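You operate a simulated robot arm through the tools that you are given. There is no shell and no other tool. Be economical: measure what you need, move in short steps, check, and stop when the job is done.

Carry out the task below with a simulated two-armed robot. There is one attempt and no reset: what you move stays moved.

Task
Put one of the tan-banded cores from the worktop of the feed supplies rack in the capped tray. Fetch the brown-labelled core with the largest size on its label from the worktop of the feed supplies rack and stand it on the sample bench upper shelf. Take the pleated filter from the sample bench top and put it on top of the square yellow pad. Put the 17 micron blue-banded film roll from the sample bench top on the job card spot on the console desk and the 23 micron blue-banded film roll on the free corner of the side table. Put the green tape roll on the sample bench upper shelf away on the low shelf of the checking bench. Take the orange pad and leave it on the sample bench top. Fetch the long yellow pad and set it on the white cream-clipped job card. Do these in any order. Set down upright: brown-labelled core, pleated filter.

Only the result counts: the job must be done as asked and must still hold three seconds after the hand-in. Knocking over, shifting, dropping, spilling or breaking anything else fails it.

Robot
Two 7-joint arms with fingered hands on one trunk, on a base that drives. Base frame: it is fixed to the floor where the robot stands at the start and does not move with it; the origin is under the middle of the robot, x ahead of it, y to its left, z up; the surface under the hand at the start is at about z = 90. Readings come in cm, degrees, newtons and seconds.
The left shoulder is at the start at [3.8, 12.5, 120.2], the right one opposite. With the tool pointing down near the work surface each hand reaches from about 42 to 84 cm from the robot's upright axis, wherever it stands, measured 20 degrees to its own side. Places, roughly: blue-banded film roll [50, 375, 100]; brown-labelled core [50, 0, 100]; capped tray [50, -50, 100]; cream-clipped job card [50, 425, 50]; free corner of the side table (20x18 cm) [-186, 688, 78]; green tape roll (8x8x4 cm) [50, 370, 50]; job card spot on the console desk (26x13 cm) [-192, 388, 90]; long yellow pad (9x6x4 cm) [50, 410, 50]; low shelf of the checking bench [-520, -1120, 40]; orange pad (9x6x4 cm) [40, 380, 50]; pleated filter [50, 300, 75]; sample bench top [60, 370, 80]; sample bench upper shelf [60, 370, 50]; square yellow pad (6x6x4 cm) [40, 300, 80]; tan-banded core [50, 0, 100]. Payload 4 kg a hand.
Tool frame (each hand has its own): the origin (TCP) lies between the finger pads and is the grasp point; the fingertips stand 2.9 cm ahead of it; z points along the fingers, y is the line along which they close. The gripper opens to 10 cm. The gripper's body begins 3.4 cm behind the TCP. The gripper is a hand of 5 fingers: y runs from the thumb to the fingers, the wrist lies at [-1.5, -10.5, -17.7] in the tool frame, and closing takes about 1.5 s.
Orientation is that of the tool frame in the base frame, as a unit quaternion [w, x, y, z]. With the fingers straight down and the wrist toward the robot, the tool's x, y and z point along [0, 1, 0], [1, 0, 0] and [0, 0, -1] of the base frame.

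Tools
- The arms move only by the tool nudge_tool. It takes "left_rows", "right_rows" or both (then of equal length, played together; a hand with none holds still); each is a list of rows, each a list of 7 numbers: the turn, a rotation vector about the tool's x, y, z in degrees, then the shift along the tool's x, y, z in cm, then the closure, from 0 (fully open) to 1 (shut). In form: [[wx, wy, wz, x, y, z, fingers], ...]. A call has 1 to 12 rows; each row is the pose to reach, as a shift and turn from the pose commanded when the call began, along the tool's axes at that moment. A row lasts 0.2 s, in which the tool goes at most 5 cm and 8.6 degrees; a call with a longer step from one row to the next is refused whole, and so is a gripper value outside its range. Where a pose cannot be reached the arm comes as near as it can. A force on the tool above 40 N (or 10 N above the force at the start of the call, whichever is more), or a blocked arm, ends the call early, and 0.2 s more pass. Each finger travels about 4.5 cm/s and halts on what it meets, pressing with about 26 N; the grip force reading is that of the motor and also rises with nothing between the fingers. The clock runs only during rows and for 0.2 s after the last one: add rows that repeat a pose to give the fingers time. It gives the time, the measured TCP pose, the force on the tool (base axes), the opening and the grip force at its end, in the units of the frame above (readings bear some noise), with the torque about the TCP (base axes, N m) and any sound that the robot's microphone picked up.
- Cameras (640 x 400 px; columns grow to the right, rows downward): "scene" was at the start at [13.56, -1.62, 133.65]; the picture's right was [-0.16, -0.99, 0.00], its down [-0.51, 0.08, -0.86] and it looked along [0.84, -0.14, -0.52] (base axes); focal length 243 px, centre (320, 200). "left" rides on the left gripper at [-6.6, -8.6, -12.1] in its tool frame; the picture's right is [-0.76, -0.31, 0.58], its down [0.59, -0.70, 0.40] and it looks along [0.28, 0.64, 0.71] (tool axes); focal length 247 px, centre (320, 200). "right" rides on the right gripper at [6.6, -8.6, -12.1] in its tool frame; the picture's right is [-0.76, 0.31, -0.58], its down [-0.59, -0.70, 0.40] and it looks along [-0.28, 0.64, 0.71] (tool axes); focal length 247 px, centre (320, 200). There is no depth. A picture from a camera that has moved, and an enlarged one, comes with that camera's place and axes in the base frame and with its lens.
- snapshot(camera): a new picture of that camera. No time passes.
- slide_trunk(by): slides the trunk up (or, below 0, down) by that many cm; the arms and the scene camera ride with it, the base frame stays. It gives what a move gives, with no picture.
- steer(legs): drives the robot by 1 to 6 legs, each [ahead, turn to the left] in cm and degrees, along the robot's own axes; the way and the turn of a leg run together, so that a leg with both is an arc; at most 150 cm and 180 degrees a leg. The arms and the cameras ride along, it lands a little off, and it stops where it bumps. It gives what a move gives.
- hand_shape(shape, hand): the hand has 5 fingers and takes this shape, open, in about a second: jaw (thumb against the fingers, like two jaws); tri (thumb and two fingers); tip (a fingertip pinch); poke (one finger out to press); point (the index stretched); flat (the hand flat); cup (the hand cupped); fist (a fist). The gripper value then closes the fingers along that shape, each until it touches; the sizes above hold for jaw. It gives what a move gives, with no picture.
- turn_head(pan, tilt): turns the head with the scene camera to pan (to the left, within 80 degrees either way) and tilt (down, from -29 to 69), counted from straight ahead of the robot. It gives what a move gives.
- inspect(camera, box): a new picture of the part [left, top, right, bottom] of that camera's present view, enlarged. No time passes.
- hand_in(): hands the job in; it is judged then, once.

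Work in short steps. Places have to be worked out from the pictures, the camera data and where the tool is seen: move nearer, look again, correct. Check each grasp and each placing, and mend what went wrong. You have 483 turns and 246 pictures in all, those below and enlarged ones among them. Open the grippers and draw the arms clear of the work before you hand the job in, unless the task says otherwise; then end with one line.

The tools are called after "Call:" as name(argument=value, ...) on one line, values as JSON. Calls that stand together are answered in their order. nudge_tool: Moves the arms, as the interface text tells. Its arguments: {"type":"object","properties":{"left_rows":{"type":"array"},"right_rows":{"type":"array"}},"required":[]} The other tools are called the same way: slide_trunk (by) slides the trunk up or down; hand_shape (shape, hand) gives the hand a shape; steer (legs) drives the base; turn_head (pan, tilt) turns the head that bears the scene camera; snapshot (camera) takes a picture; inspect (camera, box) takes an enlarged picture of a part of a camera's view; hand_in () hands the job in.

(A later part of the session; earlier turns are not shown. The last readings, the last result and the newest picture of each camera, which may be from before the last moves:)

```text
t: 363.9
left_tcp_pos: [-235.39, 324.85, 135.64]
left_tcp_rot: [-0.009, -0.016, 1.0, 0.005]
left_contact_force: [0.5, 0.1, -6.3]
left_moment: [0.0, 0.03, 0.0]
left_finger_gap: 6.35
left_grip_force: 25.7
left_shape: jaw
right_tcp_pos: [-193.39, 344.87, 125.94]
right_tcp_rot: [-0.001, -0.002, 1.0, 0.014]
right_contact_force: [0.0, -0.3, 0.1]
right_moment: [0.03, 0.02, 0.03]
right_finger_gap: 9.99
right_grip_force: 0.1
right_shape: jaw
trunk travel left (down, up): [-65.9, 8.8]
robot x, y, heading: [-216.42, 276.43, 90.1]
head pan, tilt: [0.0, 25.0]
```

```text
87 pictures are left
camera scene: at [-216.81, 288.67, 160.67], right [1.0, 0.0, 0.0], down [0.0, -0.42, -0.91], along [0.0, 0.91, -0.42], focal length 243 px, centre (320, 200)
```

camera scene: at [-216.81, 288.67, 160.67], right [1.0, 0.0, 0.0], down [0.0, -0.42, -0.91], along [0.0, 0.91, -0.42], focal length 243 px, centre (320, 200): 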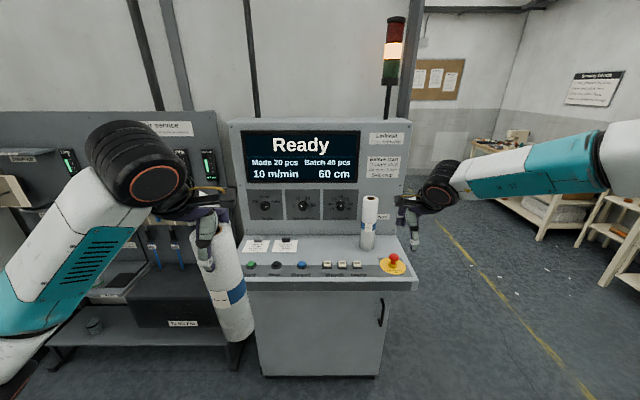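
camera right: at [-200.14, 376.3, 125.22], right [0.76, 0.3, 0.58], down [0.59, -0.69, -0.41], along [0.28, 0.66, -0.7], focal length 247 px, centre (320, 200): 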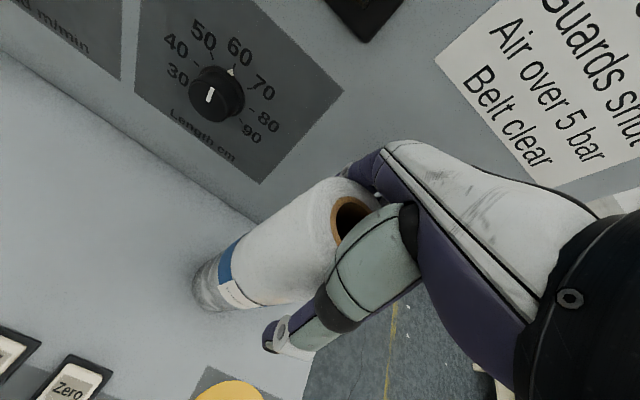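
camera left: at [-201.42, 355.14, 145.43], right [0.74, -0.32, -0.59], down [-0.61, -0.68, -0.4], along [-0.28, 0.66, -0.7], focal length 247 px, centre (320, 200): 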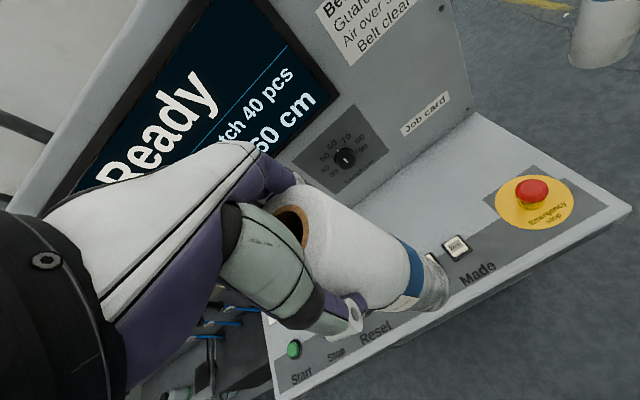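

The 17-micron roll stands on the job-card spot. Now to the side table: back to the aisle and north.

Call:
steer(legs=[[0, -86], [135, 0], [0, 86], [150, 0], [80, 0]])

Call:
turn_head(pan=30, tilt=22)

Call:
snapshot(camera="scene")

```text
t: 389.3
left_tcp_pos: [-83.34, 564.81, 135.45]
left_tcp_rot: [-0.007, 0.026, 1.0, 0.006]
left_contact_force: [0.0, -0.7, -6.2]
left_moment: [0.0, 0.01, 0.0]
left_finger_gap: 6.32
left_grip_force: 25.8
left_shape: jaw
right_tcp_pos: [-39.82, 581.29, 125.79]
right_tcp_rot: [0.0, 0.039, 0.999, 0.014]
right_contact_force: [-0.7, 0.0, 0.6]
right_moment: [0.02, 0.04, 0.02]
right_finger_gap: 9.98
right_grip_force: 0.1
right_shape: jaw
trunk travel left (down, up): [-65.9, 8.8]
robot x, y, heading: [-68.88, 515.44, 85.0]
head pan, tilt: [0.0, 25.0]
```

```text
t: 390.3
left_tcp_pos: [-83.38, 564.91, 135.4]
left_tcp_rot: [-0.007, 0.026, 1.0, 0.006]
left_contact_force: [-0.1, 0.4, -5.3]
left_moment: [-0.02, 0.03, -0.03]
left_finger_gap: 6.34
left_grip_force: 25.9
left_shape: jaw
right_tcp_pos: [-39.69, 581.14, 125.87]
right_tcp_rot: [0.0, 0.041, 0.999, 0.015]
right_contact_force: [0.6, -0.8, 0.2]
right_moment: [-0.02, 0.0, 0.0]
right_finger_gap: 9.98
right_grip_force: 0.0
right_shape: jaw
trunk travel left (down, up): [-65.9, 8.8]
robot x, y, heading: [-68.71, 515.09, 85.6]
head pan, tilt: [30.0, 22.0]
```

```text
86 pictures are left
camera scene: at [-72.62, 526.4, 161.15], right [0.91, 0.42, 0.0], down [0.16, -0.34, -0.93], along [-0.39, 0.84, -0.38], focal length 243 px, centre (320, 200)
```

scene: 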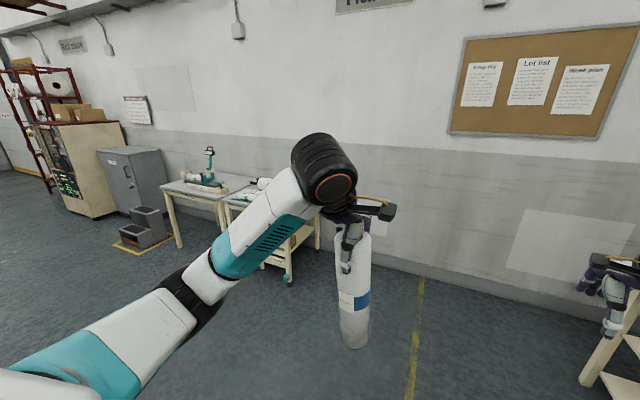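

The side table is ahead-left behind my forearm. I drive toward [−167, 598] and face +y.

Call:
steer(legs=[[0, 54], [128, 0], [0, -50]])

Call:
turn_head(pan=0, tilt=30)

Call:
snapshot(camera="scene")

```text
t: 401.1
left_tcp_pos: [-172.45, 645.8, 135.5]
left_tcp_rot: [-0.008, 0.016, 1.0, 0.006]
left_contact_force: [0.2, -0.5, -6.5]
left_moment: [0.02, 0.02, -0.02]
left_finger_gap: 6.3
left_grip_force: 26.4
left_shape: jaw
right_tcp_pos: [-129.1, 663.0, 125.97]
right_tcp_rot: [0.0, 0.031, 0.999, 0.014]
right_contact_force: [0.5, 0.7, -0.9]
right_moment: [0.01, -0.02, -0.02]
right_finger_gap: 9.99
right_grip_force: 0.0
right_shape: jaw
trunk travel left (down, up): [-65.9, 8.8]
robot x, y, heading: [-156.94, 597.19, 86.2]
head pan, tilt: [30.0, 22.0]
```

```text
t: 402.1
left_tcp_pos: [-172.43, 645.79, 135.43]
left_tcp_rot: [-0.008, 0.016, 1.0, 0.005]
left_contact_force: [0.5, -0.2, -6.6]
left_moment: [-0.03, 0.04, 0.01]
left_finger_gap: 6.31
left_grip_force: 26.2
left_shape: jaw
right_tcp_pos: [-129.02, 663.07, 125.98]
right_tcp_rot: [-0.001, 0.029, 0.999, 0.014]
right_contact_force: [0.1, 0.6, 0.3]
right_moment: [0.0, -0.01, 0.05]
right_finger_gap: 9.99
right_grip_force: 0.0
right_shape: jaw
trunk travel left (down, up): [-65.9, 8.8]
robot x, y, heading: [-157.09, 596.43, 86.3]
head pan, tilt: [0.0, 30.0]
```

```text
85 pictures are left
camera scene: at [-156.23, 608.3, 159.87], right [1.0, -0.06, 0.0], down [-0.03, -0.5, -0.87], along [0.06, 0.86, -0.5], focal length 243 px, centre (320, 200)
```

scene: 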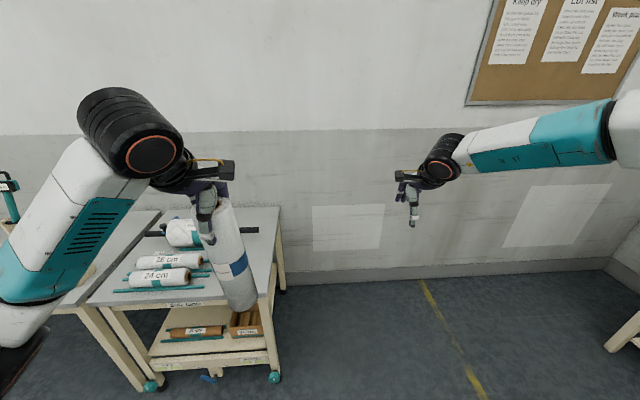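

The free area is the right-front of the table (table corner ≈ [−172, 674], tools end at x≈−197). I straighten, reach left 10 and forward 12, and lower the trunk partway.

Call:
steer(legs=[[0, 3.7]])

Call:
nudge_tool(left_rows=[[0, 0, 0, 2.5, 3, 0, 1], [0, 0, 0, 5, 6, 0, 1], [0, 0, 0, 7.5, 9, 0, 1], [0, 0, 0, 10, 12, 0, 1], [0, 0, 0, 10, 12, 0, 1]])

Call:
slide_trunk(by=-20)

Call:
snapshot(camera="scene")

Call:
snapshot(camera="left")

```text
t: 402.9
left_tcp_pos: [-175.6, 644.71, 135.41]
left_tcp_rot: [-0.008, -0.015, 1.0, 0.005]
left_contact_force: [0.3, 0.2, -6.8]
left_moment: [-0.02, 0.03, 0.01]
left_finger_gap: 6.32
left_grip_force: 26.0
left_shape: jaw
right_tcp_pos: [-133.5, 664.66, 125.84]
right_tcp_rot: [-0.001, -0.002, 1.0, 0.014]
right_contact_force: [0.2, -0.2, 0.1]
right_moment: [0.01, -0.01, 0.0]
right_finger_gap: 9.99
right_grip_force: 0.1
right_shape: jaw
trunk travel left (down, up): [-65.9, 8.8]
robot x, y, heading: [-157.3, 596.72, 89.9]
head pan, tilt: [0.0, 30.0]
```

```text
t: 404.1
left_tcp_pos: [-185.88, 656.37, 135.61]
left_tcp_rot: [-0.009, -0.016, 1.0, 0.005]
left_contact_force: [-0.1, 0.1, -6.8]
left_moment: [-0.06, 0.03, 0.0]
left_finger_gap: 6.33
left_grip_force: 25.5
left_shape: jaw
right_tcp_pos: [-133.45, 664.62, 125.86]
right_tcp_rot: [-0.001, -0.002, 1.0, 0.015]
right_contact_force: [0.0, 0.2, -0.3]
right_moment: [0.03, 0.02, 0.03]
right_finger_gap: 10.02
right_grip_force: 0.1
right_shape: jaw
trunk travel left (down, up): [-65.9, 8.8]
robot x, y, heading: [-157.03, 596.64, 89.9]
head pan, tilt: [0.0, 30.0]
```

```text
t: 406.3
left_tcp_pos: [-185.87, 656.42, 115.78]
left_tcp_rot: [-0.009, -0.016, 1.0, 0.006]
left_contact_force: [-0.7, -0.4, -6.2]
left_moment: [-0.05, 0.02, -0.02]
left_finger_gap: 6.32
left_grip_force: 26.3
left_shape: jaw
right_tcp_pos: [-133.5, 664.69, 105.91]
right_tcp_rot: [-0.001, -0.002, 1.0, 0.015]
right_contact_force: [-0.2, 0.4, 0.3]
right_moment: [-0.02, 0.02, -0.01]
right_finger_gap: 10.0
right_grip_force: 0.1
right_shape: jaw
trunk travel left (down, up): [-45.9, 28.8]
robot x, y, heading: [-156.86, 596.41, 90.1]
head pan, tilt: [0.0, 30.0]
```

```text
84 pictures are left
camera scene: at [-156.99, 609.42, 139.79], right [1.0, 0.0, 0.0], down [0.0, -0.5, -0.87], along [0.0, 0.87, -0.5], focal length 243 px, centre (320, 200)
```

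scene: 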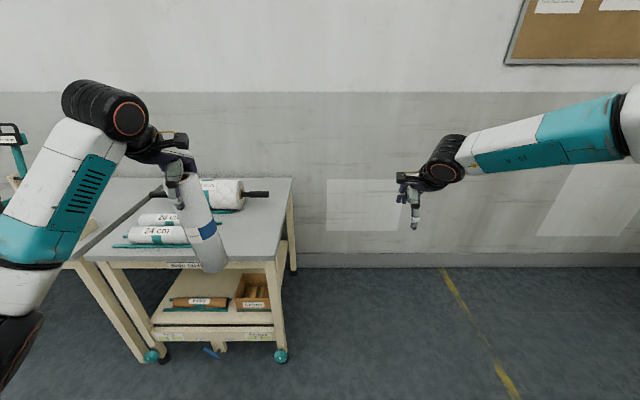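

```text
83 pictures are left
camera left: at [-178.95, 647.85, 127.64], right [0.76, -0.28, -0.59], down [-0.57, -0.72, -0.4], along [-0.32, 0.64, -0.7], focal length 247 px, centre (320, 200)
```

left: 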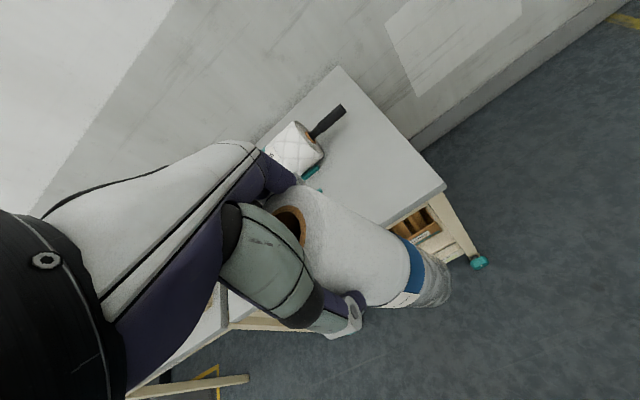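

Table corner ≈ [−173, 674.5]. I drive 30.5 cm so the roll is over [−186, 687].

Call:
steer(legs=[[30.5, 0]])

Call:
snapshot(camera="scene")

Call:
snapshot(camera="left")

```text
t: 408.4
left_tcp_pos: [-186.31, 688.23, 115.78]
left_tcp_rot: [-0.008, -0.018, 1.0, 0.004]
left_contact_force: [0.5, -0.1, -6.0]
left_moment: [-0.02, 0.04, 0.01]
left_finger_gap: 6.32
left_grip_force: 26.1
left_shape: jaw
right_tcp_pos: [-133.79, 696.88, 105.92]
right_tcp_rot: [0.0, -0.005, 1.0, 0.014]
right_contact_force: [-0.5, 0.7, 0.0]
right_moment: [0.0, 0.01, 0.0]
right_finger_gap: 9.98
right_grip_force: 0.1
right_shape: jaw
trunk travel left (down, up): [-45.9, 28.8]
robot x, y, heading: [-157.12, 628.17, 90.3]
head pan, tilt: [0.0, 30.0]
```

```text
82 pictures are left
camera scene: at [-157.11, 641.43, 139.77], right [1.0, 0.0, 0.0], down [0.0, -0.5, -0.87], along [0.0, 0.87, -0.5], focal length 243 px, centre (320, 200)
```

scene: 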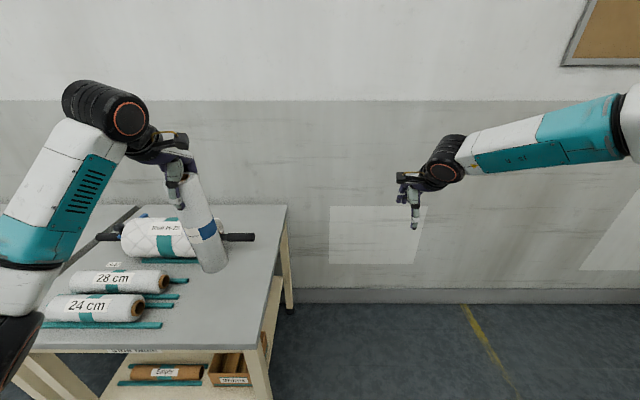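

```text
81 pictures are left
camera left: at [-179.25, 679.74, 127.55], right [0.76, -0.27, -0.59], down [-0.57, -0.72, -0.4], along [-0.32, 0.64, -0.7], focal length 247 px, centre (320, 200)
```

left: 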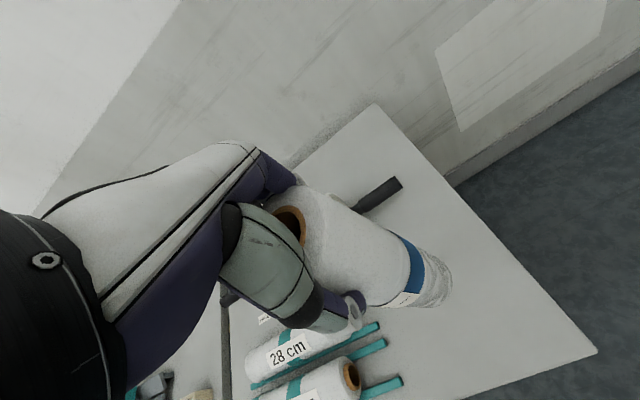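

Well placed: tool ends at x≈−198, handle at y≈710. I lower the trunk 13.5 cm, then in small steps.

Call:
slide_trunk(by=-13)

Call:
snapshot(camera="left")

Call:
slide_trunk(by=-0.7)

```text
t: 410.0
left_tcp_pos: [-186.31, 688.07, 102.92]
left_tcp_rot: [-0.008, -0.018, 1.0, 0.006]
left_contact_force: [-0.3, 0.3, -6.1]
left_moment: [-0.06, 0.01, -0.03]
left_finger_gap: 6.34
left_grip_force: 25.9
left_shape: jaw
right_tcp_pos: [-133.95, 696.64, 92.97]
right_tcp_rot: [-0.001, -0.005, 1.0, 0.015]
right_contact_force: [0.2, -0.1, -0.4]
right_moment: [-0.04, 0.03, -0.02]
right_finger_gap: 9.98
right_grip_force: 0.2
right_shape: jaw
trunk travel left (down, up): [-32.9, 41.8]
robot x, y, heading: [-157.04, 628.6, 90.3]
head pan, tilt: [0.0, 30.0]
```

```text
80 pictures are left
camera left: at [-179.25, 679.6, 114.64], right [0.76, -0.27, -0.59], down [-0.57, -0.72, -0.4], along [-0.32, 0.64, -0.7], focal length 247 px, centre (320, 200)
```

left: 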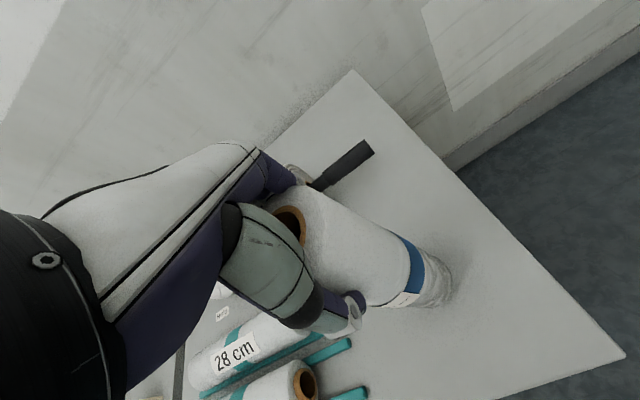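

```text
t: 410.6
left_tcp_pos: [-186.31, 688.05, 102.11]
left_tcp_rot: [-0.008, -0.018, 1.0, 0.004]
left_contact_force: [-0.4, -0.9, -6.9]
left_moment: [-0.03, 0.01, -0.01]
left_finger_gap: 6.33
left_grip_force: 25.9
left_shape: jaw
right_tcp_pos: [-133.81, 696.7, 92.33]
right_tcp_rot: [-0.001, -0.005, 1.0, 0.015]
right_contact_force: [-1.3, -0.7, 0.2]
right_moment: [-0.02, 0.0, -0.01]
right_finger_gap: 10.01
right_grip_force: 0.0
right_shape: jaw
trunk travel left (down, up): [-32.2, 42.5]
robot x, y, heading: [-157.09, 628.77, 90.2]
head pan, tilt: [0.0, 30.0]
```

Still hanging; further small steps.

Call:
slide_trunk(by=-0.5)

Call:
slide_trunk(by=-0.4)

Call:
slide_trunk(by=-0.3)

```text
t: 411.1
left_tcp_pos: [-186.3, 688.04, 101.68]
left_tcp_rot: [-0.008, -0.018, 1.0, 0.007]
left_contact_force: [0.2, 0.3, 2.0]
left_moment: [-0.08, 0.05, 0.02]
left_finger_gap: 6.35
left_grip_force: 25.5
left_shape: jaw
right_tcp_pos: [-133.9, 696.65, 91.75]
right_tcp_rot: [-0.001, -0.006, 1.0, 0.015]
right_contact_force: [0.3, 0.0, -1.0]
right_moment: [0.01, 0.01, -0.01]
right_finger_gap: 9.98
right_grip_force: 0.2
right_shape: jaw
trunk travel left (down, up): [-31.7, 43.0]
robot x, y, heading: [-156.9, 628.33, 90.1]
head pan, tilt: [0.0, 30.0]
```

```text
t: 411.6
left_tcp_pos: [-186.22, 688.12, 101.62]
left_tcp_rot: [-0.008, -0.018, 1.0, 0.009]
left_contact_force: [0.9, 2.4, 19.1]
left_moment: [-0.05, 0.05, -0.01]
left_finger_gap: 6.38
left_grip_force: 26.1
left_shape: jaw
right_tcp_pos: [-133.76, 696.5, 91.4]
right_tcp_rot: [0.0, -0.005, 1.0, 0.014]
right_contact_force: [0.2, -0.3, 0.1]
right_moment: [0.01, 0.01, 0.0]
right_finger_gap: 10.0
right_grip_force: 0.1
right_shape: jaw
trunk travel left (down, up): [-31.3, 43.4]
robot x, y, heading: [-157.1, 628.74, 90.3]
head pan, tilt: [0.0, 30.0]
```

```text
t: 412.1
left_tcp_pos: [-186.13, 687.78, 101.41]
left_tcp_rot: [-0.008, -0.018, 1.0, 0.01]
left_contact_force: [1.2, 1.8, 33.1]
left_moment: [-0.26, 0.05, -0.03]
left_finger_gap: 6.4
left_grip_force: 26.0
left_shape: jaw
right_tcp_pos: [-133.73, 696.4, 91.1]
right_tcp_rot: [-0.002, -0.005, 1.0, 0.016]
right_contact_force: [-0.9, 0.7, 0.3]
right_moment: [0.01, 0.05, 0.04]
right_finger_gap: 9.99
right_grip_force: 0.1
right_shape: jaw
trunk travel left (down, up): [-31.0, 43.7]
robot x, y, heading: [-157.22, 628.51, 90.0]
head pan, tilt: [0.0, 30.0]
```

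It stands. I ease 0.7 up, open the hand, and raise away.

Call:
slide_trunk(by=0.7)

Call:
nudge_tool(left_rows=[[0, 0, 0, 0, 0, 0, 0.8], [0, 0, 0, 0, 0, 0, 0.6], [0, 0, 0, 0, 0, 0, 0.4], [0, 0, 0, 0, 0, 0, 0.2], [0, 0, 0, 0, 0, 0, 0], [0, 0, 0, 0, 0, 0, 0], [0, 0, 0, 0, 0, 0, 0]])

Call:
slide_trunk(by=14)

Call:
steer(legs=[[-40, 0]])

Call:
snapshot(camera="scene")

```text
t: 412.7
left_tcp_pos: [-186.23, 688.01, 101.46]
left_tcp_rot: [-0.008, -0.018, 1.0, 0.003]
left_contact_force: [0.9, 0.7, 9.8]
left_moment: [-0.15, 0.04, -0.01]
left_finger_gap: 6.41
left_grip_force: 26.3
left_shape: jaw
right_tcp_pos: [-133.77, 696.53, 91.8]
right_tcp_rot: [-0.003, -0.004, 1.0, 0.015]
right_contact_force: [1.1, 0.2, 0.5]
right_moment: [-0.01, -0.01, 0.02]
right_finger_gap: 9.96
right_grip_force: 0.1
right_shape: jaw
trunk travel left (down, up): [-31.7, 43.0]
robot x, y, heading: [-156.76, 628.51, 90.4]
head pan, tilt: [0.0, 30.0]
```

```text
t: 414.3
left_tcp_pos: [-186.24, 688.1, 101.6]
left_tcp_rot: [-0.008, -0.019, 1.0, 0.005]
left_contact_force: [-0.3, 0.7, -0.1]
left_moment: [-0.02, -0.01, -0.03]
left_finger_gap: 10.0
left_grip_force: 0.1
left_shape: jaw
right_tcp_pos: [-133.85, 696.63, 91.63]
right_tcp_rot: [-0.001, -0.005, 1.0, 0.015]
right_contact_force: [0.0, 1.3, -0.4]
right_moment: [0.04, -0.04, 0.0]
right_finger_gap: 9.98
right_grip_force: 0.0
right_shape: jaw
trunk travel left (down, up): [-31.7, 43.0]
robot x, y, heading: [-156.64, 628.31, 90.1]
head pan, tilt: [0.0, 30.0]
```

```text
t: 416.0
left_tcp_pos: [-186.29, 688.06, 115.49]
left_tcp_rot: [-0.007, -0.018, 1.0, 0.005]
left_contact_force: [0.4, -0.7, -0.7]
left_moment: [-0.02, 0.02, 0.01]
left_finger_gap: 9.96
left_grip_force: 0.1
left_shape: jaw
right_tcp_pos: [-133.9, 696.64, 105.64]
right_tcp_rot: [-0.002, -0.005, 1.0, 0.014]
right_contact_force: [0.1, 0.1, -0.5]
right_moment: [-0.03, -0.01, 0.01]
right_finger_gap: 9.98
right_grip_force: 0.0
right_shape: jaw
trunk travel left (down, up): [-45.7, 29.0]
robot x, y, heading: [-157.02, 628.2, 90.1]
head pan, tilt: [0.0, 30.0]
```

```text
t: 418.5
left_tcp_pos: [-186.05, 647.67, 115.62]
left_tcp_rot: [-0.008, -0.018, 1.0, 0.005]
left_contact_force: [0.0, -0.7, 0.2]
left_moment: [0.04, 0.01, 0.02]
left_finger_gap: 10.0
left_grip_force: 0.0
left_shape: jaw
right_tcp_pos: [-133.56, 656.02, 105.75]
right_tcp_rot: [-0.001, -0.004, 1.0, 0.015]
right_contact_force: [0.3, -0.4, 0.4]
right_moment: [0.0, 0.0, -0.03]
right_finger_gap: 9.98
right_grip_force: 0.1
right_shape: jaw
trunk travel left (down, up): [-45.7, 29.0]
robot x, y, heading: [-156.7, 588.27, 90.2]
head pan, tilt: [0.0, 30.0]
```

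```text
79 pictures are left
camera scene: at [-156.92, 600.83, 139.6], right [1.0, 0.0, 0.0], down [0.0, -0.5, -0.87], along [0.0, 0.87, -0.5], focal length 243 px, centre (320, 200)
```

scene: 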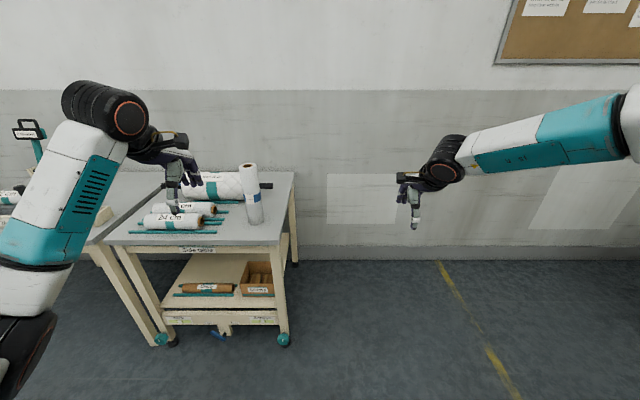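

The 23-micron roll stands on the side table's free corner. Now back to the sample bench for the green tape roll.

Call:
steer(legs=[[0, -90], [90, 0], [0, -90], [150, 0], [91, 0], [0, 90]])

Call:
turn_head(pan=5, tilt=30)

Call:
snapshot(camera="scene")

```text
t: 446.6
left_tcp_pos: [2.51, 375.92, 115.64]
left_tcp_rot: [-0.002, 0.686, 0.727, 0.01]
left_contact_force: [-0.1, 0.8, 0.3]
left_moment: [0.03, 0.0, -0.01]
left_finger_gap: 9.95
left_grip_force: 0.0
left_shape: jaw
right_tcp_pos: [12.24, 323.7, 105.76]
right_tcp_rot: [0.01, 0.695, 0.719, 0.012]
right_contact_force: [0.1, 0.8, 0.0]
right_moment: [-0.03, -0.04, 0.0]
right_finger_gap: 9.98
right_grip_force: 0.1
right_shape: jaw
trunk travel left (down, up): [-45.7, 29.0]
robot x, y, heading: [-56.63, 345.23, 1.6]
head pan, tilt: [0.0, 30.0]
```

```text
t: 447.3
left_tcp_pos: [2.5, 375.84, 115.6]
left_tcp_rot: [-0.002, 0.686, 0.727, 0.009]
left_contact_force: [0.0, -0.3, 0.1]
left_moment: [-0.02, -0.01, 0.0]
left_finger_gap: 10.01
left_grip_force: 0.0
left_shape: jaw
right_tcp_pos: [12.27, 323.65, 105.75]
right_tcp_rot: [0.008, 0.695, 0.719, 0.011]
right_contact_force: [0.1, 0.1, 0.4]
right_moment: [0.03, -0.01, 0.03]
right_finger_gap: 9.98
right_grip_force: 0.0
right_shape: jaw
trunk travel left (down, up): [-45.7, 29.0]
robot x, y, heading: [-56.26, 345.15, 1.6]
head pan, tilt: [5.0, 30.0]
```

```text
78 pictures are left
camera scene: at [-43.63, 346.28, 139.58], right [0.11, -0.99, 0.0], down [-0.5, -0.06, -0.87], along [0.86, 0.1, -0.5], focal length 243 px, centre (320, 200)
```

scene: 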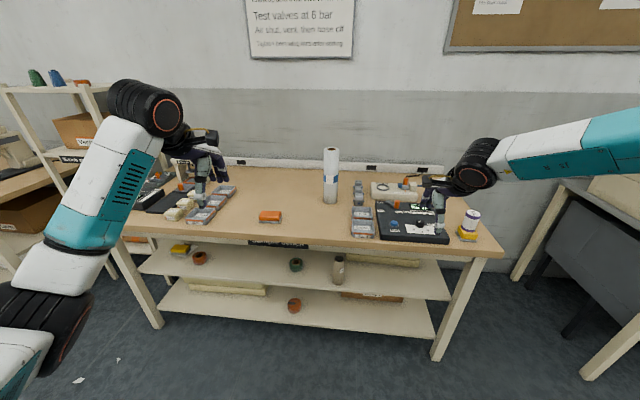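

All items are as left. I retract the right arm, tilt the left hand 20°, and lower the trunk fully.

Call:
nudge_tool(right_rows=[[0, 0, 0, -1, -3, -1, 0], [0, 0, 0, -3, -6, -3, 0], [0, 0, 0, -5, -9, -5, 0], [0, 0, 0, -7, -12, -7, 0], [0, 0, 0, -8, -15, -9, 0], [0, 0, 0, -9, -18, -11, 0], [0, 0, 0, -10, -21, -13, 0], [0, 0, 0, -10, -24, -15, 0], [0, 0, 0, -10, -24, -15, 0]], left_rows=[[-4, 0, 0, 0, 2, 0, 0], [-8, 0, 0, 0, 4, 0, 0], [-12, 0, 0, 0, 6, 0, 0], [-16, 0, 0, 0, 8, 0, 0], [-20, 0, 0, 0, 10, 0, 0], [-20, 0, 0, 0, 12, 0, 0], [-20, 0, 0, 0, 12, 0, 0], [-20, 0, 0, 0, 12, 0, 0], [-20, 0, 0, 0, 12, 0, 0]])

Call:
slide_trunk(by=-40)

Call:
slide_trunk(by=-5.7)

Call:
snapshot(camera="scene")

Call:
snapshot(camera="left")

```text
t: 449.3
left_tcp_pos: [14.61, 376.56, 115.75]
left_tcp_rot: [0.116, 0.675, 0.716, 0.135]
left_contact_force: [0.9, -0.5, -0.1]
left_moment: [0.01, -0.03, -0.01]
left_finger_gap: 9.99
left_grip_force: 0.2
left_shape: jaw
right_tcp_pos: [-11.78, 312.71, 119.87]
right_tcp_rot: [0.008, 0.695, 0.719, 0.011]
right_contact_force: [-0.6, 0.2, -0.1]
right_moment: [0.02, 0.0, -0.03]
right_finger_gap: 9.98
right_grip_force: 0.1
right_shape: jaw
trunk travel left (down, up): [-45.7, 29.0]
robot x, y, heading: [-56.39, 345.46, 1.6]
head pan, tilt: [5.0, 30.0]
```

```text
t: 453.1
left_tcp_pos: [14.4, 376.47, 75.86]
left_tcp_rot: [0.117, 0.675, 0.716, 0.136]
left_contact_force: [-0.4, -0.8, 0.2]
left_moment: [0.02, 0.03, 0.0]
left_finger_gap: 9.99
left_grip_force: 0.1
left_shape: jaw
right_tcp_pos: [-11.86, 312.74, 80.01]
right_tcp_rot: [0.009, 0.696, 0.718, 0.011]
right_contact_force: [-0.8, 0.1, -0.4]
right_moment: [0.01, 0.0, 0.02]
right_finger_gap: 9.98
right_grip_force: 0.1
right_shape: jaw
trunk travel left (down, up): [-5.7, 69.0]
robot x, y, heading: [-56.34, 345.29, 1.6]
head pan, tilt: [5.0, 30.0]
```

```text
t: 454.1
left_tcp_pos: [14.32, 376.57, 70.1]
left_tcp_rot: [0.118, 0.676, 0.715, 0.136]
left_contact_force: [0.0, -0.1, -0.3]
left_moment: [0.0, 0.02, 0.01]
left_finger_gap: 9.98
left_grip_force: 0.2
left_shape: jaw
right_tcp_pos: [-11.47, 312.87, 73.92]
right_tcp_rot: [0.002, 0.694, 0.72, 0.004]
right_contact_force: [-0.7, -0.6, 1.0]
right_moment: [0.05, 0.02, -0.01]
right_finger_gap: 9.99
right_grip_force: 0.1
right_shape: jaw
trunk travel left (down, up): [0.0, 74.7]
robot x, y, heading: [-56.25, 344.91, 1.7]
head pan, tilt: [5.0, 30.0]
```

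```text
77 pictures are left
camera scene: at [-28.17, 346.7, 92.06], right [0.11, -0.99, 0.0], down [-0.5, -0.06, -0.87], along [0.86, 0.1, -0.5], focal length 243 px, centre (320, 200)
```

scene: 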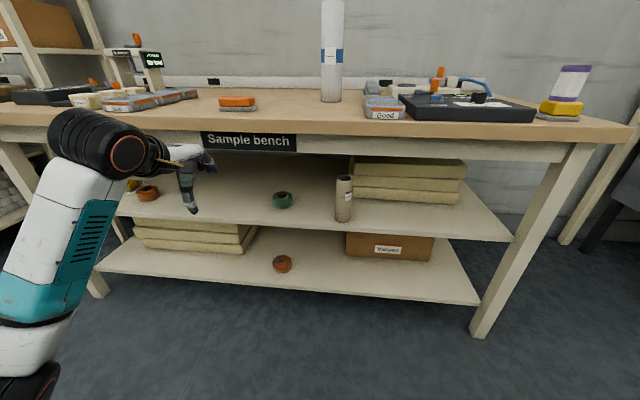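

```text
76 pictures are left
camera left: at [2.46, 369.17, 78.25], right [-0.04, -0.75, -0.66], down [-0.55, 0.57, -0.61], along [0.83, 0.34, -0.43], focal length 247 px, centre (320, 200)
```

left: 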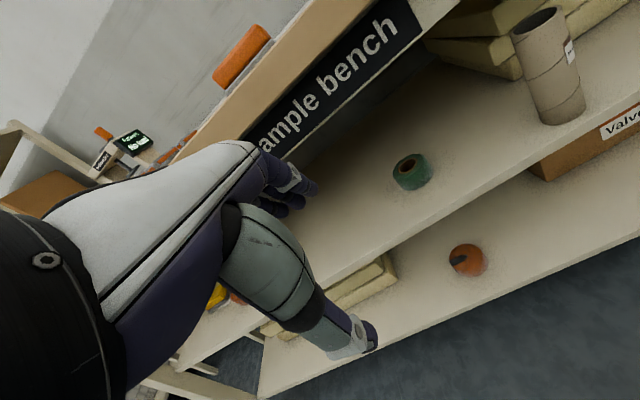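

Green roll ≈ [46.3, 368.2]. I straighten the heading, shift right and lower to TCP z≈52.4, fully open.

Call:
steer(legs=[[0, -1.7]])

Call:
nudge_tool(left_rows=[[0, 0, 0, -1.5, -1.2, 3.3, 0], [0, 0, 0, -3, -2.4, 6.7, 0], [0, 0, 0, -4.5, -3.6, 10, 0], [0, 0, 0, -6, -4.8, 13.4, 0], [0, 0, 0, -6, -6, 16.6, 0], [0, 0, 0, -6, -6, 16.6, 0]])

Call:
steer(legs=[[19, 0]])

Call:
snapshot(camera="left")

Call:
snapshot(camera="scene")

```text
t: 454.9
left_tcp_pos: [15.46, 374.63, 70.07]
left_tcp_rot: [0.118, 0.686, 0.705, 0.134]
left_contact_force: [-0.2, -0.3, 0.8]
left_moment: [0.01, -0.01, -0.02]
left_finger_gap: 9.98
left_grip_force: 0.0
left_shape: jaw
right_tcp_pos: [-12.37, 311.56, 73.85]
right_tcp_rot: [0.002, 0.706, 0.708, 0.003]
right_contact_force: [-0.6, 0.1, 0.5]
right_moment: [0.03, 0.05, 0.02]
right_finger_gap: 10.01
right_grip_force: 0.0
right_shape: jaw
trunk travel left (down, up): [0.0, 74.7]
robot x, y, heading: [-56.41, 345.09, -0.1]
head pan, tilt: [5.0, 30.0]
```

```text
t: 456.3
left_tcp_pos: [15.79, 368.57, 51.91]
left_tcp_rot: [0.119, 0.686, 0.705, 0.134]
left_contact_force: [-0.4, 0.2, 0.9]
left_moment: [-0.01, 0.0, -0.01]
left_finger_gap: 9.99
left_grip_force: 0.1
left_shape: jaw
right_tcp_pos: [-12.34, 311.41, 73.73]
right_tcp_rot: [0.001, 0.706, 0.708, 0.004]
right_contact_force: [-0.3, 0.4, 0.3]
right_moment: [0.03, -0.02, 0.03]
right_finger_gap: 9.98
right_grip_force: 0.0
right_shape: jaw
trunk travel left (down, up): [0.0, 74.7]
robot x, y, heading: [-56.68, 345.16, -0.1]
head pan, tilt: [5.0, 30.0]
```

```text
t: 457.8
left_tcp_pos: [34.4, 368.93, 52.11]
left_tcp_rot: [0.119, 0.685, 0.706, 0.134]
left_contact_force: [0.1, -0.7, -0.4]
left_moment: [0.01, -0.02, 0.0]
left_finger_gap: 10.01
left_grip_force: 0.0
left_shape: jaw
right_tcp_pos: [6.49, 311.66, 73.84]
right_tcp_rot: [0.001, 0.704, 0.71, 0.004]
right_contact_force: [-0.3, 0.2, -0.4]
right_moment: [-0.05, -0.01, -0.01]
right_finger_gap: 10.01
right_grip_force: 0.1
right_shape: jaw
trunk travel left (down, up): [0.0, 74.7]
robot x, y, heading: [-37.67, 345.12, 0.1]
head pan, tilt: [5.0, 30.0]
```

```text
75 pictures are left
camera left: at [22.34, 361.87, 60.15], right [-0.06, -0.75, -0.66], down [-0.54, 0.58, -0.61], along [0.84, 0.32, -0.44], focal length 247 px, centre (320, 200)
```

left: 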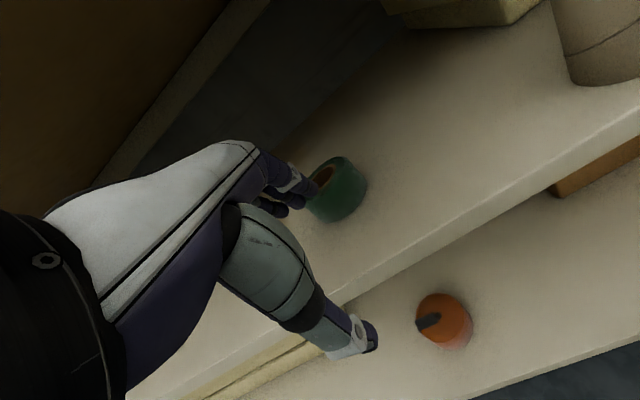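

```text
74 pictures are left
camera scene: at [-9.34, 345.99, 92.04], right [0.09, -1.0, 0.0], down [-0.5, -0.04, -0.87], along [0.86, 0.08, -0.5], focal length 243 px, centre (320, 200)
```

scene: 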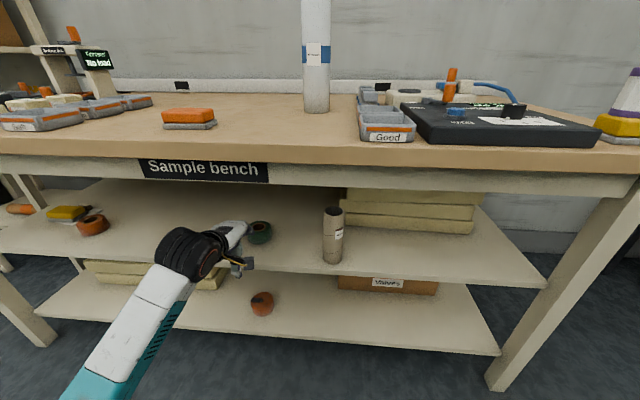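

I zoom on the green roll for a precise fix.

Call:
inspect(camera="scene", box=[220, 200, 300, 260])

Call:
inspect(camera="left", box=[260, 130, 400, 240])

```text
6.67 times, centred on (260, 230) of scene
camera zoom: at [-9.34, 345.99, 92.04], right [0.09, -1.0, 0.0], down [-0.5, -0.04, -0.87], along [0.86, 0.08, -0.5], focal length 1622 px, centre (720, 0)
```

zoom: 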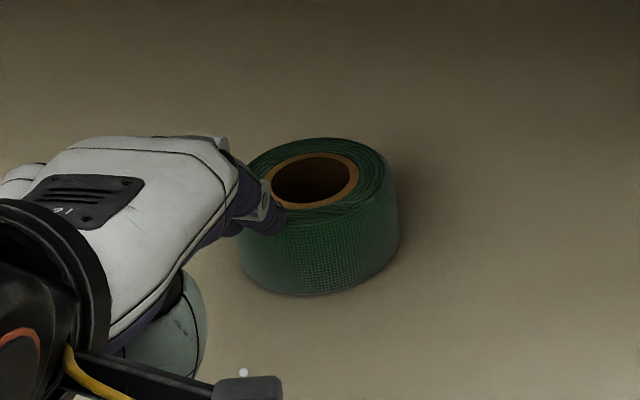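

```text
3.64 times, centred on (330, 185) of left
camera zoom: at [22.34, 361.87, 60.15], right [-0.06, -0.75, -0.66], down [-0.54, 0.58, -0.61], along [0.84, 0.32, -0.44], focal length 898 px, centre (284, 254)
```

zoom: 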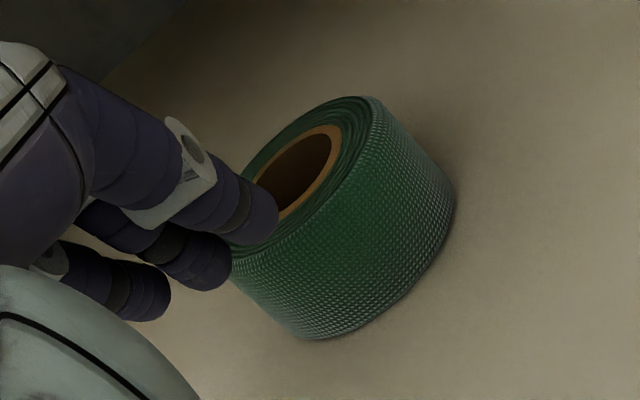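

Centre ≈ [46.1, 368.8], Ø≈7.3. I need TCP x≈45; I drive 7 cm and re-measure.

Call:
steer(legs=[[7, 0]])

Call:
inspect(camera="left", box=[220, 130, 440, 290])

Call:
inspect(camera="scene", box=[160, 190, 320, 310])

```text
t: 458.8
left_tcp_pos: [41.51, 368.76, 52.03]
left_tcp_rot: [0.12, 0.686, 0.705, 0.134]
left_contact_force: [-0.1, 0.5, -0.6]
left_moment: [0.01, 0.01, 0.01]
left_finger_gap: 10.0
left_grip_force: 0.0
left_shape: jaw
right_tcp_pos: [13.44, 311.55, 73.82]
right_tcp_rot: [0.001, 0.706, 0.708, 0.004]
right_contact_force: [0.0, -0.2, -0.1]
right_moment: [-0.01, 0.0, -0.01]
right_finger_gap: 9.95
right_grip_force: 0.1
right_shape: jaw
trunk travel left (down, up): [0.0, 74.7]
robot x, y, heading: [-30.92, 345.35, -0.2]
head pan, tilt: [5.0, 30.0]
```

```text
2.50 times, centred on (330, 210) of left
camera zoom: at [29.35, 361.7, 60.14], right [-0.06, -0.75, -0.66], down [-0.54, 0.58, -0.61], along [0.84, 0.32, -0.44], focal length 617 px, centre (295, 175)
```

zoom: 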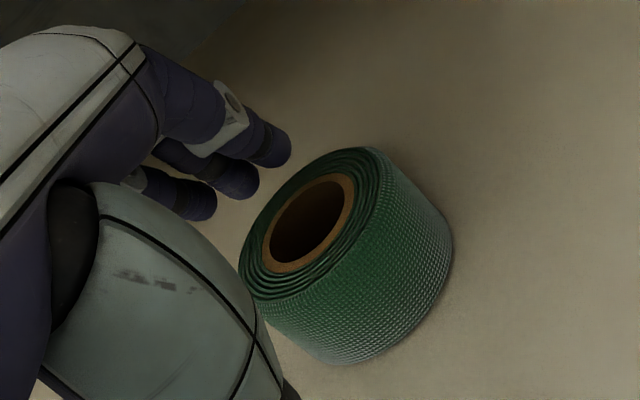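

```text
3.33 times, centred on (240, 250) of scene
camera zoom: at [-2.37, 345.91, 92.03], right [0.09, -1.0, 0.0], down [-0.5, -0.04, -0.87], along [0.86, 0.07, -0.5], focal length 811 px, centre (587, 33)
```

zoom: 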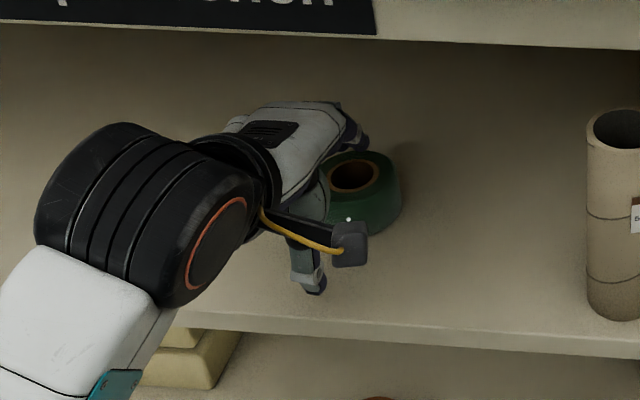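

Both views agree: centre ≈ [45.6, 368.6]. I drive 3.1 cm more, then lower.

Call:
steer(legs=[[3.1, 0]])

Call:
inspect(camera="left", box=[220, 130, 440, 290])

```text
t: 459.7
left_tcp_pos: [44.72, 368.66, 52.14]
left_tcp_rot: [0.119, 0.686, 0.705, 0.134]
left_contact_force: [-0.4, 1.1, 0.2]
left_moment: [-0.04, -0.01, -0.01]
left_finger_gap: 9.97
left_grip_force: 0.0
left_shape: jaw
right_tcp_pos: [16.58, 311.43, 73.83]
right_tcp_rot: [0.001, 0.706, 0.708, 0.004]
right_contact_force: [0.5, -1.0, 0.4]
right_moment: [0.01, 0.0, -0.02]
right_finger_gap: 10.01
right_grip_force: 0.1
right_shape: jaw
trunk travel left (down, up): [0.0, 74.7]
robot x, y, heading: [-27.39, 344.87, -0.4]
head pan, tilt: [5.0, 30.0]
```

```text
2.50 times, centred on (330, 210) of left
camera zoom: at [32.55, 361.61, 60.15], right [-0.06, -0.75, -0.66], down [-0.54, 0.58, -0.61], along [0.84, 0.32, -0.44], focal length 617 px, centre (295, 175)
```

zoom: 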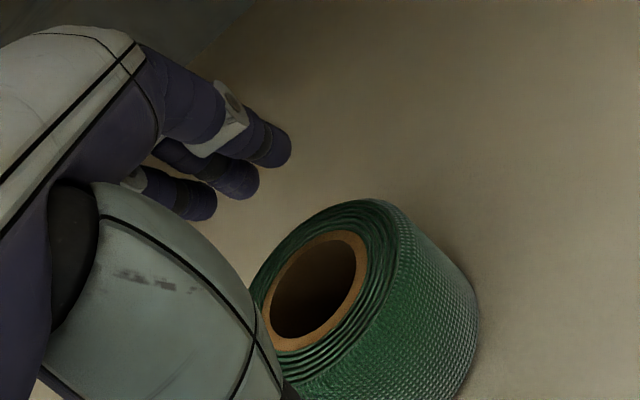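

The fingers are beyond the roll's back edge. I lower to z≈50.4 with reduced tilt and close.

Call:
nudge_tool(left_rows=[[2, 0, 0, 0, -0.2, 0.6, 0.05], [4, 0, 0, 0, -0.4, 1.1, 0.1], [6, 0, 0, 0, -0.6, 1.6, 0.1], [6, 0, 0, 0, -0.6, 1.6, 0.3], [6, 0, 0, 0, -0.6, 1.6, 0.5], [6, 0, 0, 0, -0.6, 1.6, 0.8], [6, 0, 0, 0, -0.6, 1.6, 1], [6, 0, 0, 0, -0.6, 1.6, 1], [6, 0, 0, 0, -0.6, 1.6, 1], [6, 0, 0, 0, -0.6, 1.6, 1]])

Call:
snapshot(camera="left")

```text
t: 461.9
left_tcp_pos: [44.69, 368.84, 50.33]
left_tcp_rot: [0.083, 0.692, 0.711, 0.096]
left_contact_force: [0.1, -0.7, 1.5]
left_moment: [0.01, 0.07, 0.02]
left_finger_gap: 6.87
left_grip_force: 25.8
left_shape: jaw
right_tcp_pos: [16.55, 311.52, 73.81]
right_tcp_rot: [0.001, 0.706, 0.709, 0.004]
right_contact_force: [-0.7, 0.7, -0.5]
right_moment: [0.0, 0.0, -0.02]
right_finger_gap: 10.0
right_grip_force: 0.0
right_shape: jaw
trunk travel left (down, up): [0.0, 74.7]
robot x, y, heading: [-27.64, 345.54, -0.1]
head pan, tilt: [5.0, 30.0]
```

```text
68 pictures are left
camera left: at [33.47, 361.68, 59.63], right [-0.13, -0.75, -0.65], down [-0.6, 0.58, -0.55], along [0.79, 0.32, -0.52], focal length 247 px, centre (320, 200)
```

left: 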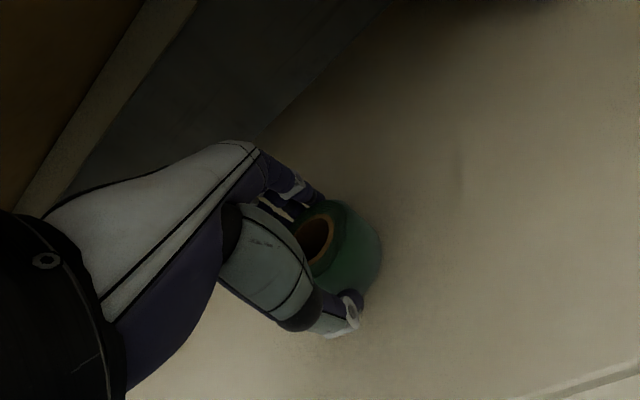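

Gripped (gap 6.9). I lift 1.5 cm, back out, and check the hold.

Call:
nudge_tool(left_rows=[[0, 0, 0, 0, 0, -0.5, 1], [0, 0, 0, 0, 0, -1, 1], [0, 0, 0, 0, 0, -1.5, 1], [0, 0, 0, 0, 0, -1.5, 1]])

Call:
steer(legs=[[-38, 0]])

Call:
slide_trunk(by=40)

Call:
snapshot(camera="left")

Call:
snapshot(camera="scene")

```text
t: 462.9
left_tcp_pos: [44.34, 368.6, 51.65]
left_tcp_rot: [0.083, 0.691, 0.712, 0.097]
left_contact_force: [-0.2, 0.1, 0.0]
left_moment: [0.03, -0.01, 0.01]
left_finger_gap: 6.9
left_grip_force: 26.0
left_shape: jaw
right_tcp_pos: [16.63, 311.43, 73.82]
right_tcp_rot: [0.0, 0.706, 0.708, 0.004]
right_contact_force: [0.2, -0.3, 0.2]
right_moment: [0.0, 0.0, 0.01]
right_finger_gap: 10.0
right_grip_force: 0.1
right_shape: jaw
trunk travel left (down, up): [0.0, 74.7]
robot x, y, heading: [-27.81, 345.24, -0.1]
head pan, tilt: [5.0, 30.0]
```

```text
t: 465.3
left_tcp_pos: [5.14, 368.86, 51.65]
left_tcp_rot: [0.083, 0.691, 0.712, 0.096]
left_contact_force: [0.0, 0.4, -1.1]
left_moment: [0.0, -0.01, 0.0]
left_finger_gap: 6.91
left_grip_force: 25.9
left_shape: jaw
right_tcp_pos: [-22.37, 311.66, 73.73]
right_tcp_rot: [0.001, 0.704, 0.71, 0.003]
right_contact_force: [0.5, 0.5, 0.3]
right_moment: [0.04, 0.02, 0.01]
right_finger_gap: 10.03
right_grip_force: 0.1
right_shape: jaw
trunk travel left (down, up): [0.0, 74.7]
robot x, y, heading: [-66.76, 345.43, -0.3]
head pan, tilt: [5.0, 30.0]
```

```text
t: 469.1
left_tcp_pos: [5.23, 368.83, 91.78]
left_tcp_rot: [0.083, 0.69, 0.713, 0.096]
left_contact_force: [-0.4, 0.3, -0.8]
left_moment: [0.03, -0.02, -0.02]
left_finger_gap: 6.88
left_grip_force: 26.1
left_shape: jaw
right_tcp_pos: [-22.27, 311.62, 113.75]
right_tcp_rot: [0.002, 0.704, 0.71, 0.004]
right_contact_force: [0.0, 0.2, 0.1]
right_moment: [0.02, 0.03, -0.05]
right_finger_gap: 9.99
right_grip_force: 0.0
right_shape: jaw
trunk travel left (down, up): [-40.0, 34.7]
robot x, y, heading: [-66.42, 345.51, 0.1]
head pan, tilt: [5.0, 30.0]
```

```text
67 pictures are left
camera left: at [-5.94, 361.72, 101.05], right [-0.13, -0.75, -0.65], down [-0.6, 0.58, -0.55], along [0.79, 0.32, -0.52], focal length 247 px, centre (320, 200)
```

left: 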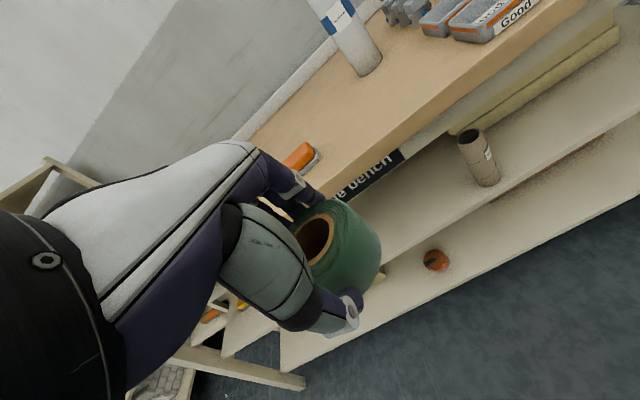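

```text
66 pictures are left
camera scene: at [-52.83, 345.96, 133.8], right [0.09, -1.0, 0.0], down [-0.5, -0.04, -0.87], along [0.86, 0.08, -0.5], focal length 243 px, centre (320, 200)
```

scene: 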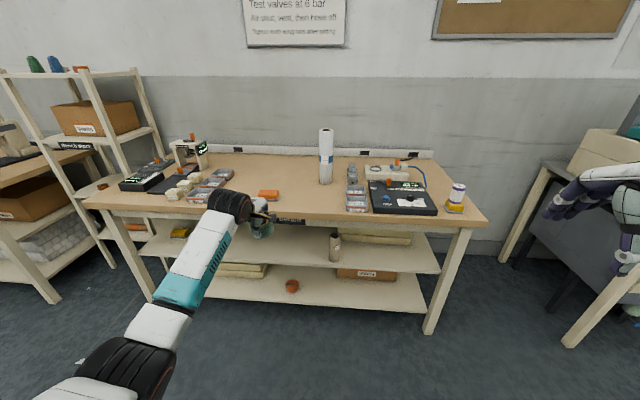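

The tape roll is held well and the bench is in order. I tuck the hand a little and drive down the aisle toward −y, then look around.

Call:
nudge_tool(left_rows=[[0, 0, 0, 0, -3, -1, 1], [0, 0, 0, 0, -6, -3, 1], [0, 0, 0, 0, -9, -5, 1], [0, 0, 0, 0, -12, -7, 1], [0, 0, 0, 0, -15, -9, 1], [0, 0, 0, 0, -15, -9, 1]])

Call:
steer(legs=[[-15, 0], [0, -90], [150, 0], [150, 0]])

Call:
turn_head(pan=0, tilt=8)

Call:
snapshot(camera="scene")

```text
t: 470.6
left_tcp_pos: [-11.69, 367.93, 96.9]
left_tcp_rot: [0.083, 0.69, 0.712, 0.097]
left_contact_force: [0.4, -0.3, 0.1]
left_moment: [0.01, -0.01, 0.01]
left_finger_gap: 6.9
left_grip_force: 26.1
left_shape: jaw
right_tcp_pos: [-22.32, 311.58, 113.77]
right_tcp_rot: [0.001, 0.705, 0.709, 0.004]
right_contact_force: [-0.1, 0.3, 0.2]
right_moment: [-0.02, 0.02, -0.03]
right_finger_gap: 9.99
right_grip_force: 0.1
right_shape: jaw
trunk travel left (down, up): [-40.0, 34.7]
robot x, y, heading: [-66.69, 345.08, 0.3]
head pan, tilt: [5.0, 30.0]
```

```text
t: 489.6
left_tcp_pos: [-45.49, -3.45, 97.02]
left_tcp_rot: [0.127, 0.991, 0.041, 0.013]
left_contact_force: [0.2, -0.6, 0.8]
left_moment: [0.0, -0.01, 0.02]
left_finger_gap: 6.87
left_grip_force: 26.2
left_shape: jaw
right_tcp_pos: [-102.42, 4.43, 113.75]
right_tcp_rot: [0.004, 1.0, 0.03, 0.002]
right_contact_force: [0.0, 0.4, 0.5]
right_moment: [0.04, 0.0, 0.03]
right_finger_gap: 10.01
right_grip_force: 0.1
right_shape: jaw
trunk travel left (down, up): [-40.0, 34.7]
robot x, y, heading: [-70.82, 50.66, -87.0]
head pan, tilt: [5.0, 30.0]
```

```text
t: 490.5
left_tcp_pos: [-45.61, -3.31, 96.94]
left_tcp_rot: [0.126, 0.991, 0.041, 0.013]
left_contact_force: [-0.6, 0.2, -0.5]
left_moment: [-0.03, -0.01, 0.02]
left_finger_gap: 6.88
left_grip_force: 25.8
left_shape: jaw
right_tcp_pos: [-102.45, 4.43, 113.77]
right_tcp_rot: [0.003, 1.0, 0.03, 0.002]
right_contact_force: [-0.1, -0.4, 0.0]
right_moment: [0.0, -0.01, -0.01]
right_finger_gap: 10.0
right_grip_force: 0.1
right_shape: jaw
trunk travel left (down, up): [-40.0, 34.7]
robot x, y, heading: [-70.93, 50.34, -87.1]
head pan, tilt: [0.0, 8.0]
```

```text
65 pictures are left
camera scene: at [-70.38, 36.22, 137.37], right [-1.0, -0.05, 0.0], down [-0.01, 0.14, -0.99], along [0.05, -0.99, -0.14], focal length 243 px, centre (320, 200)
```

scene: 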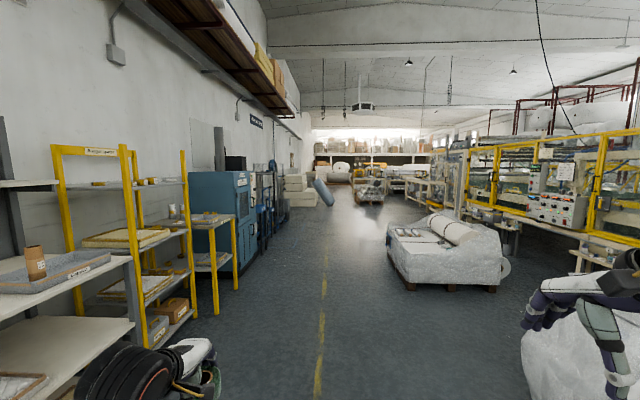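

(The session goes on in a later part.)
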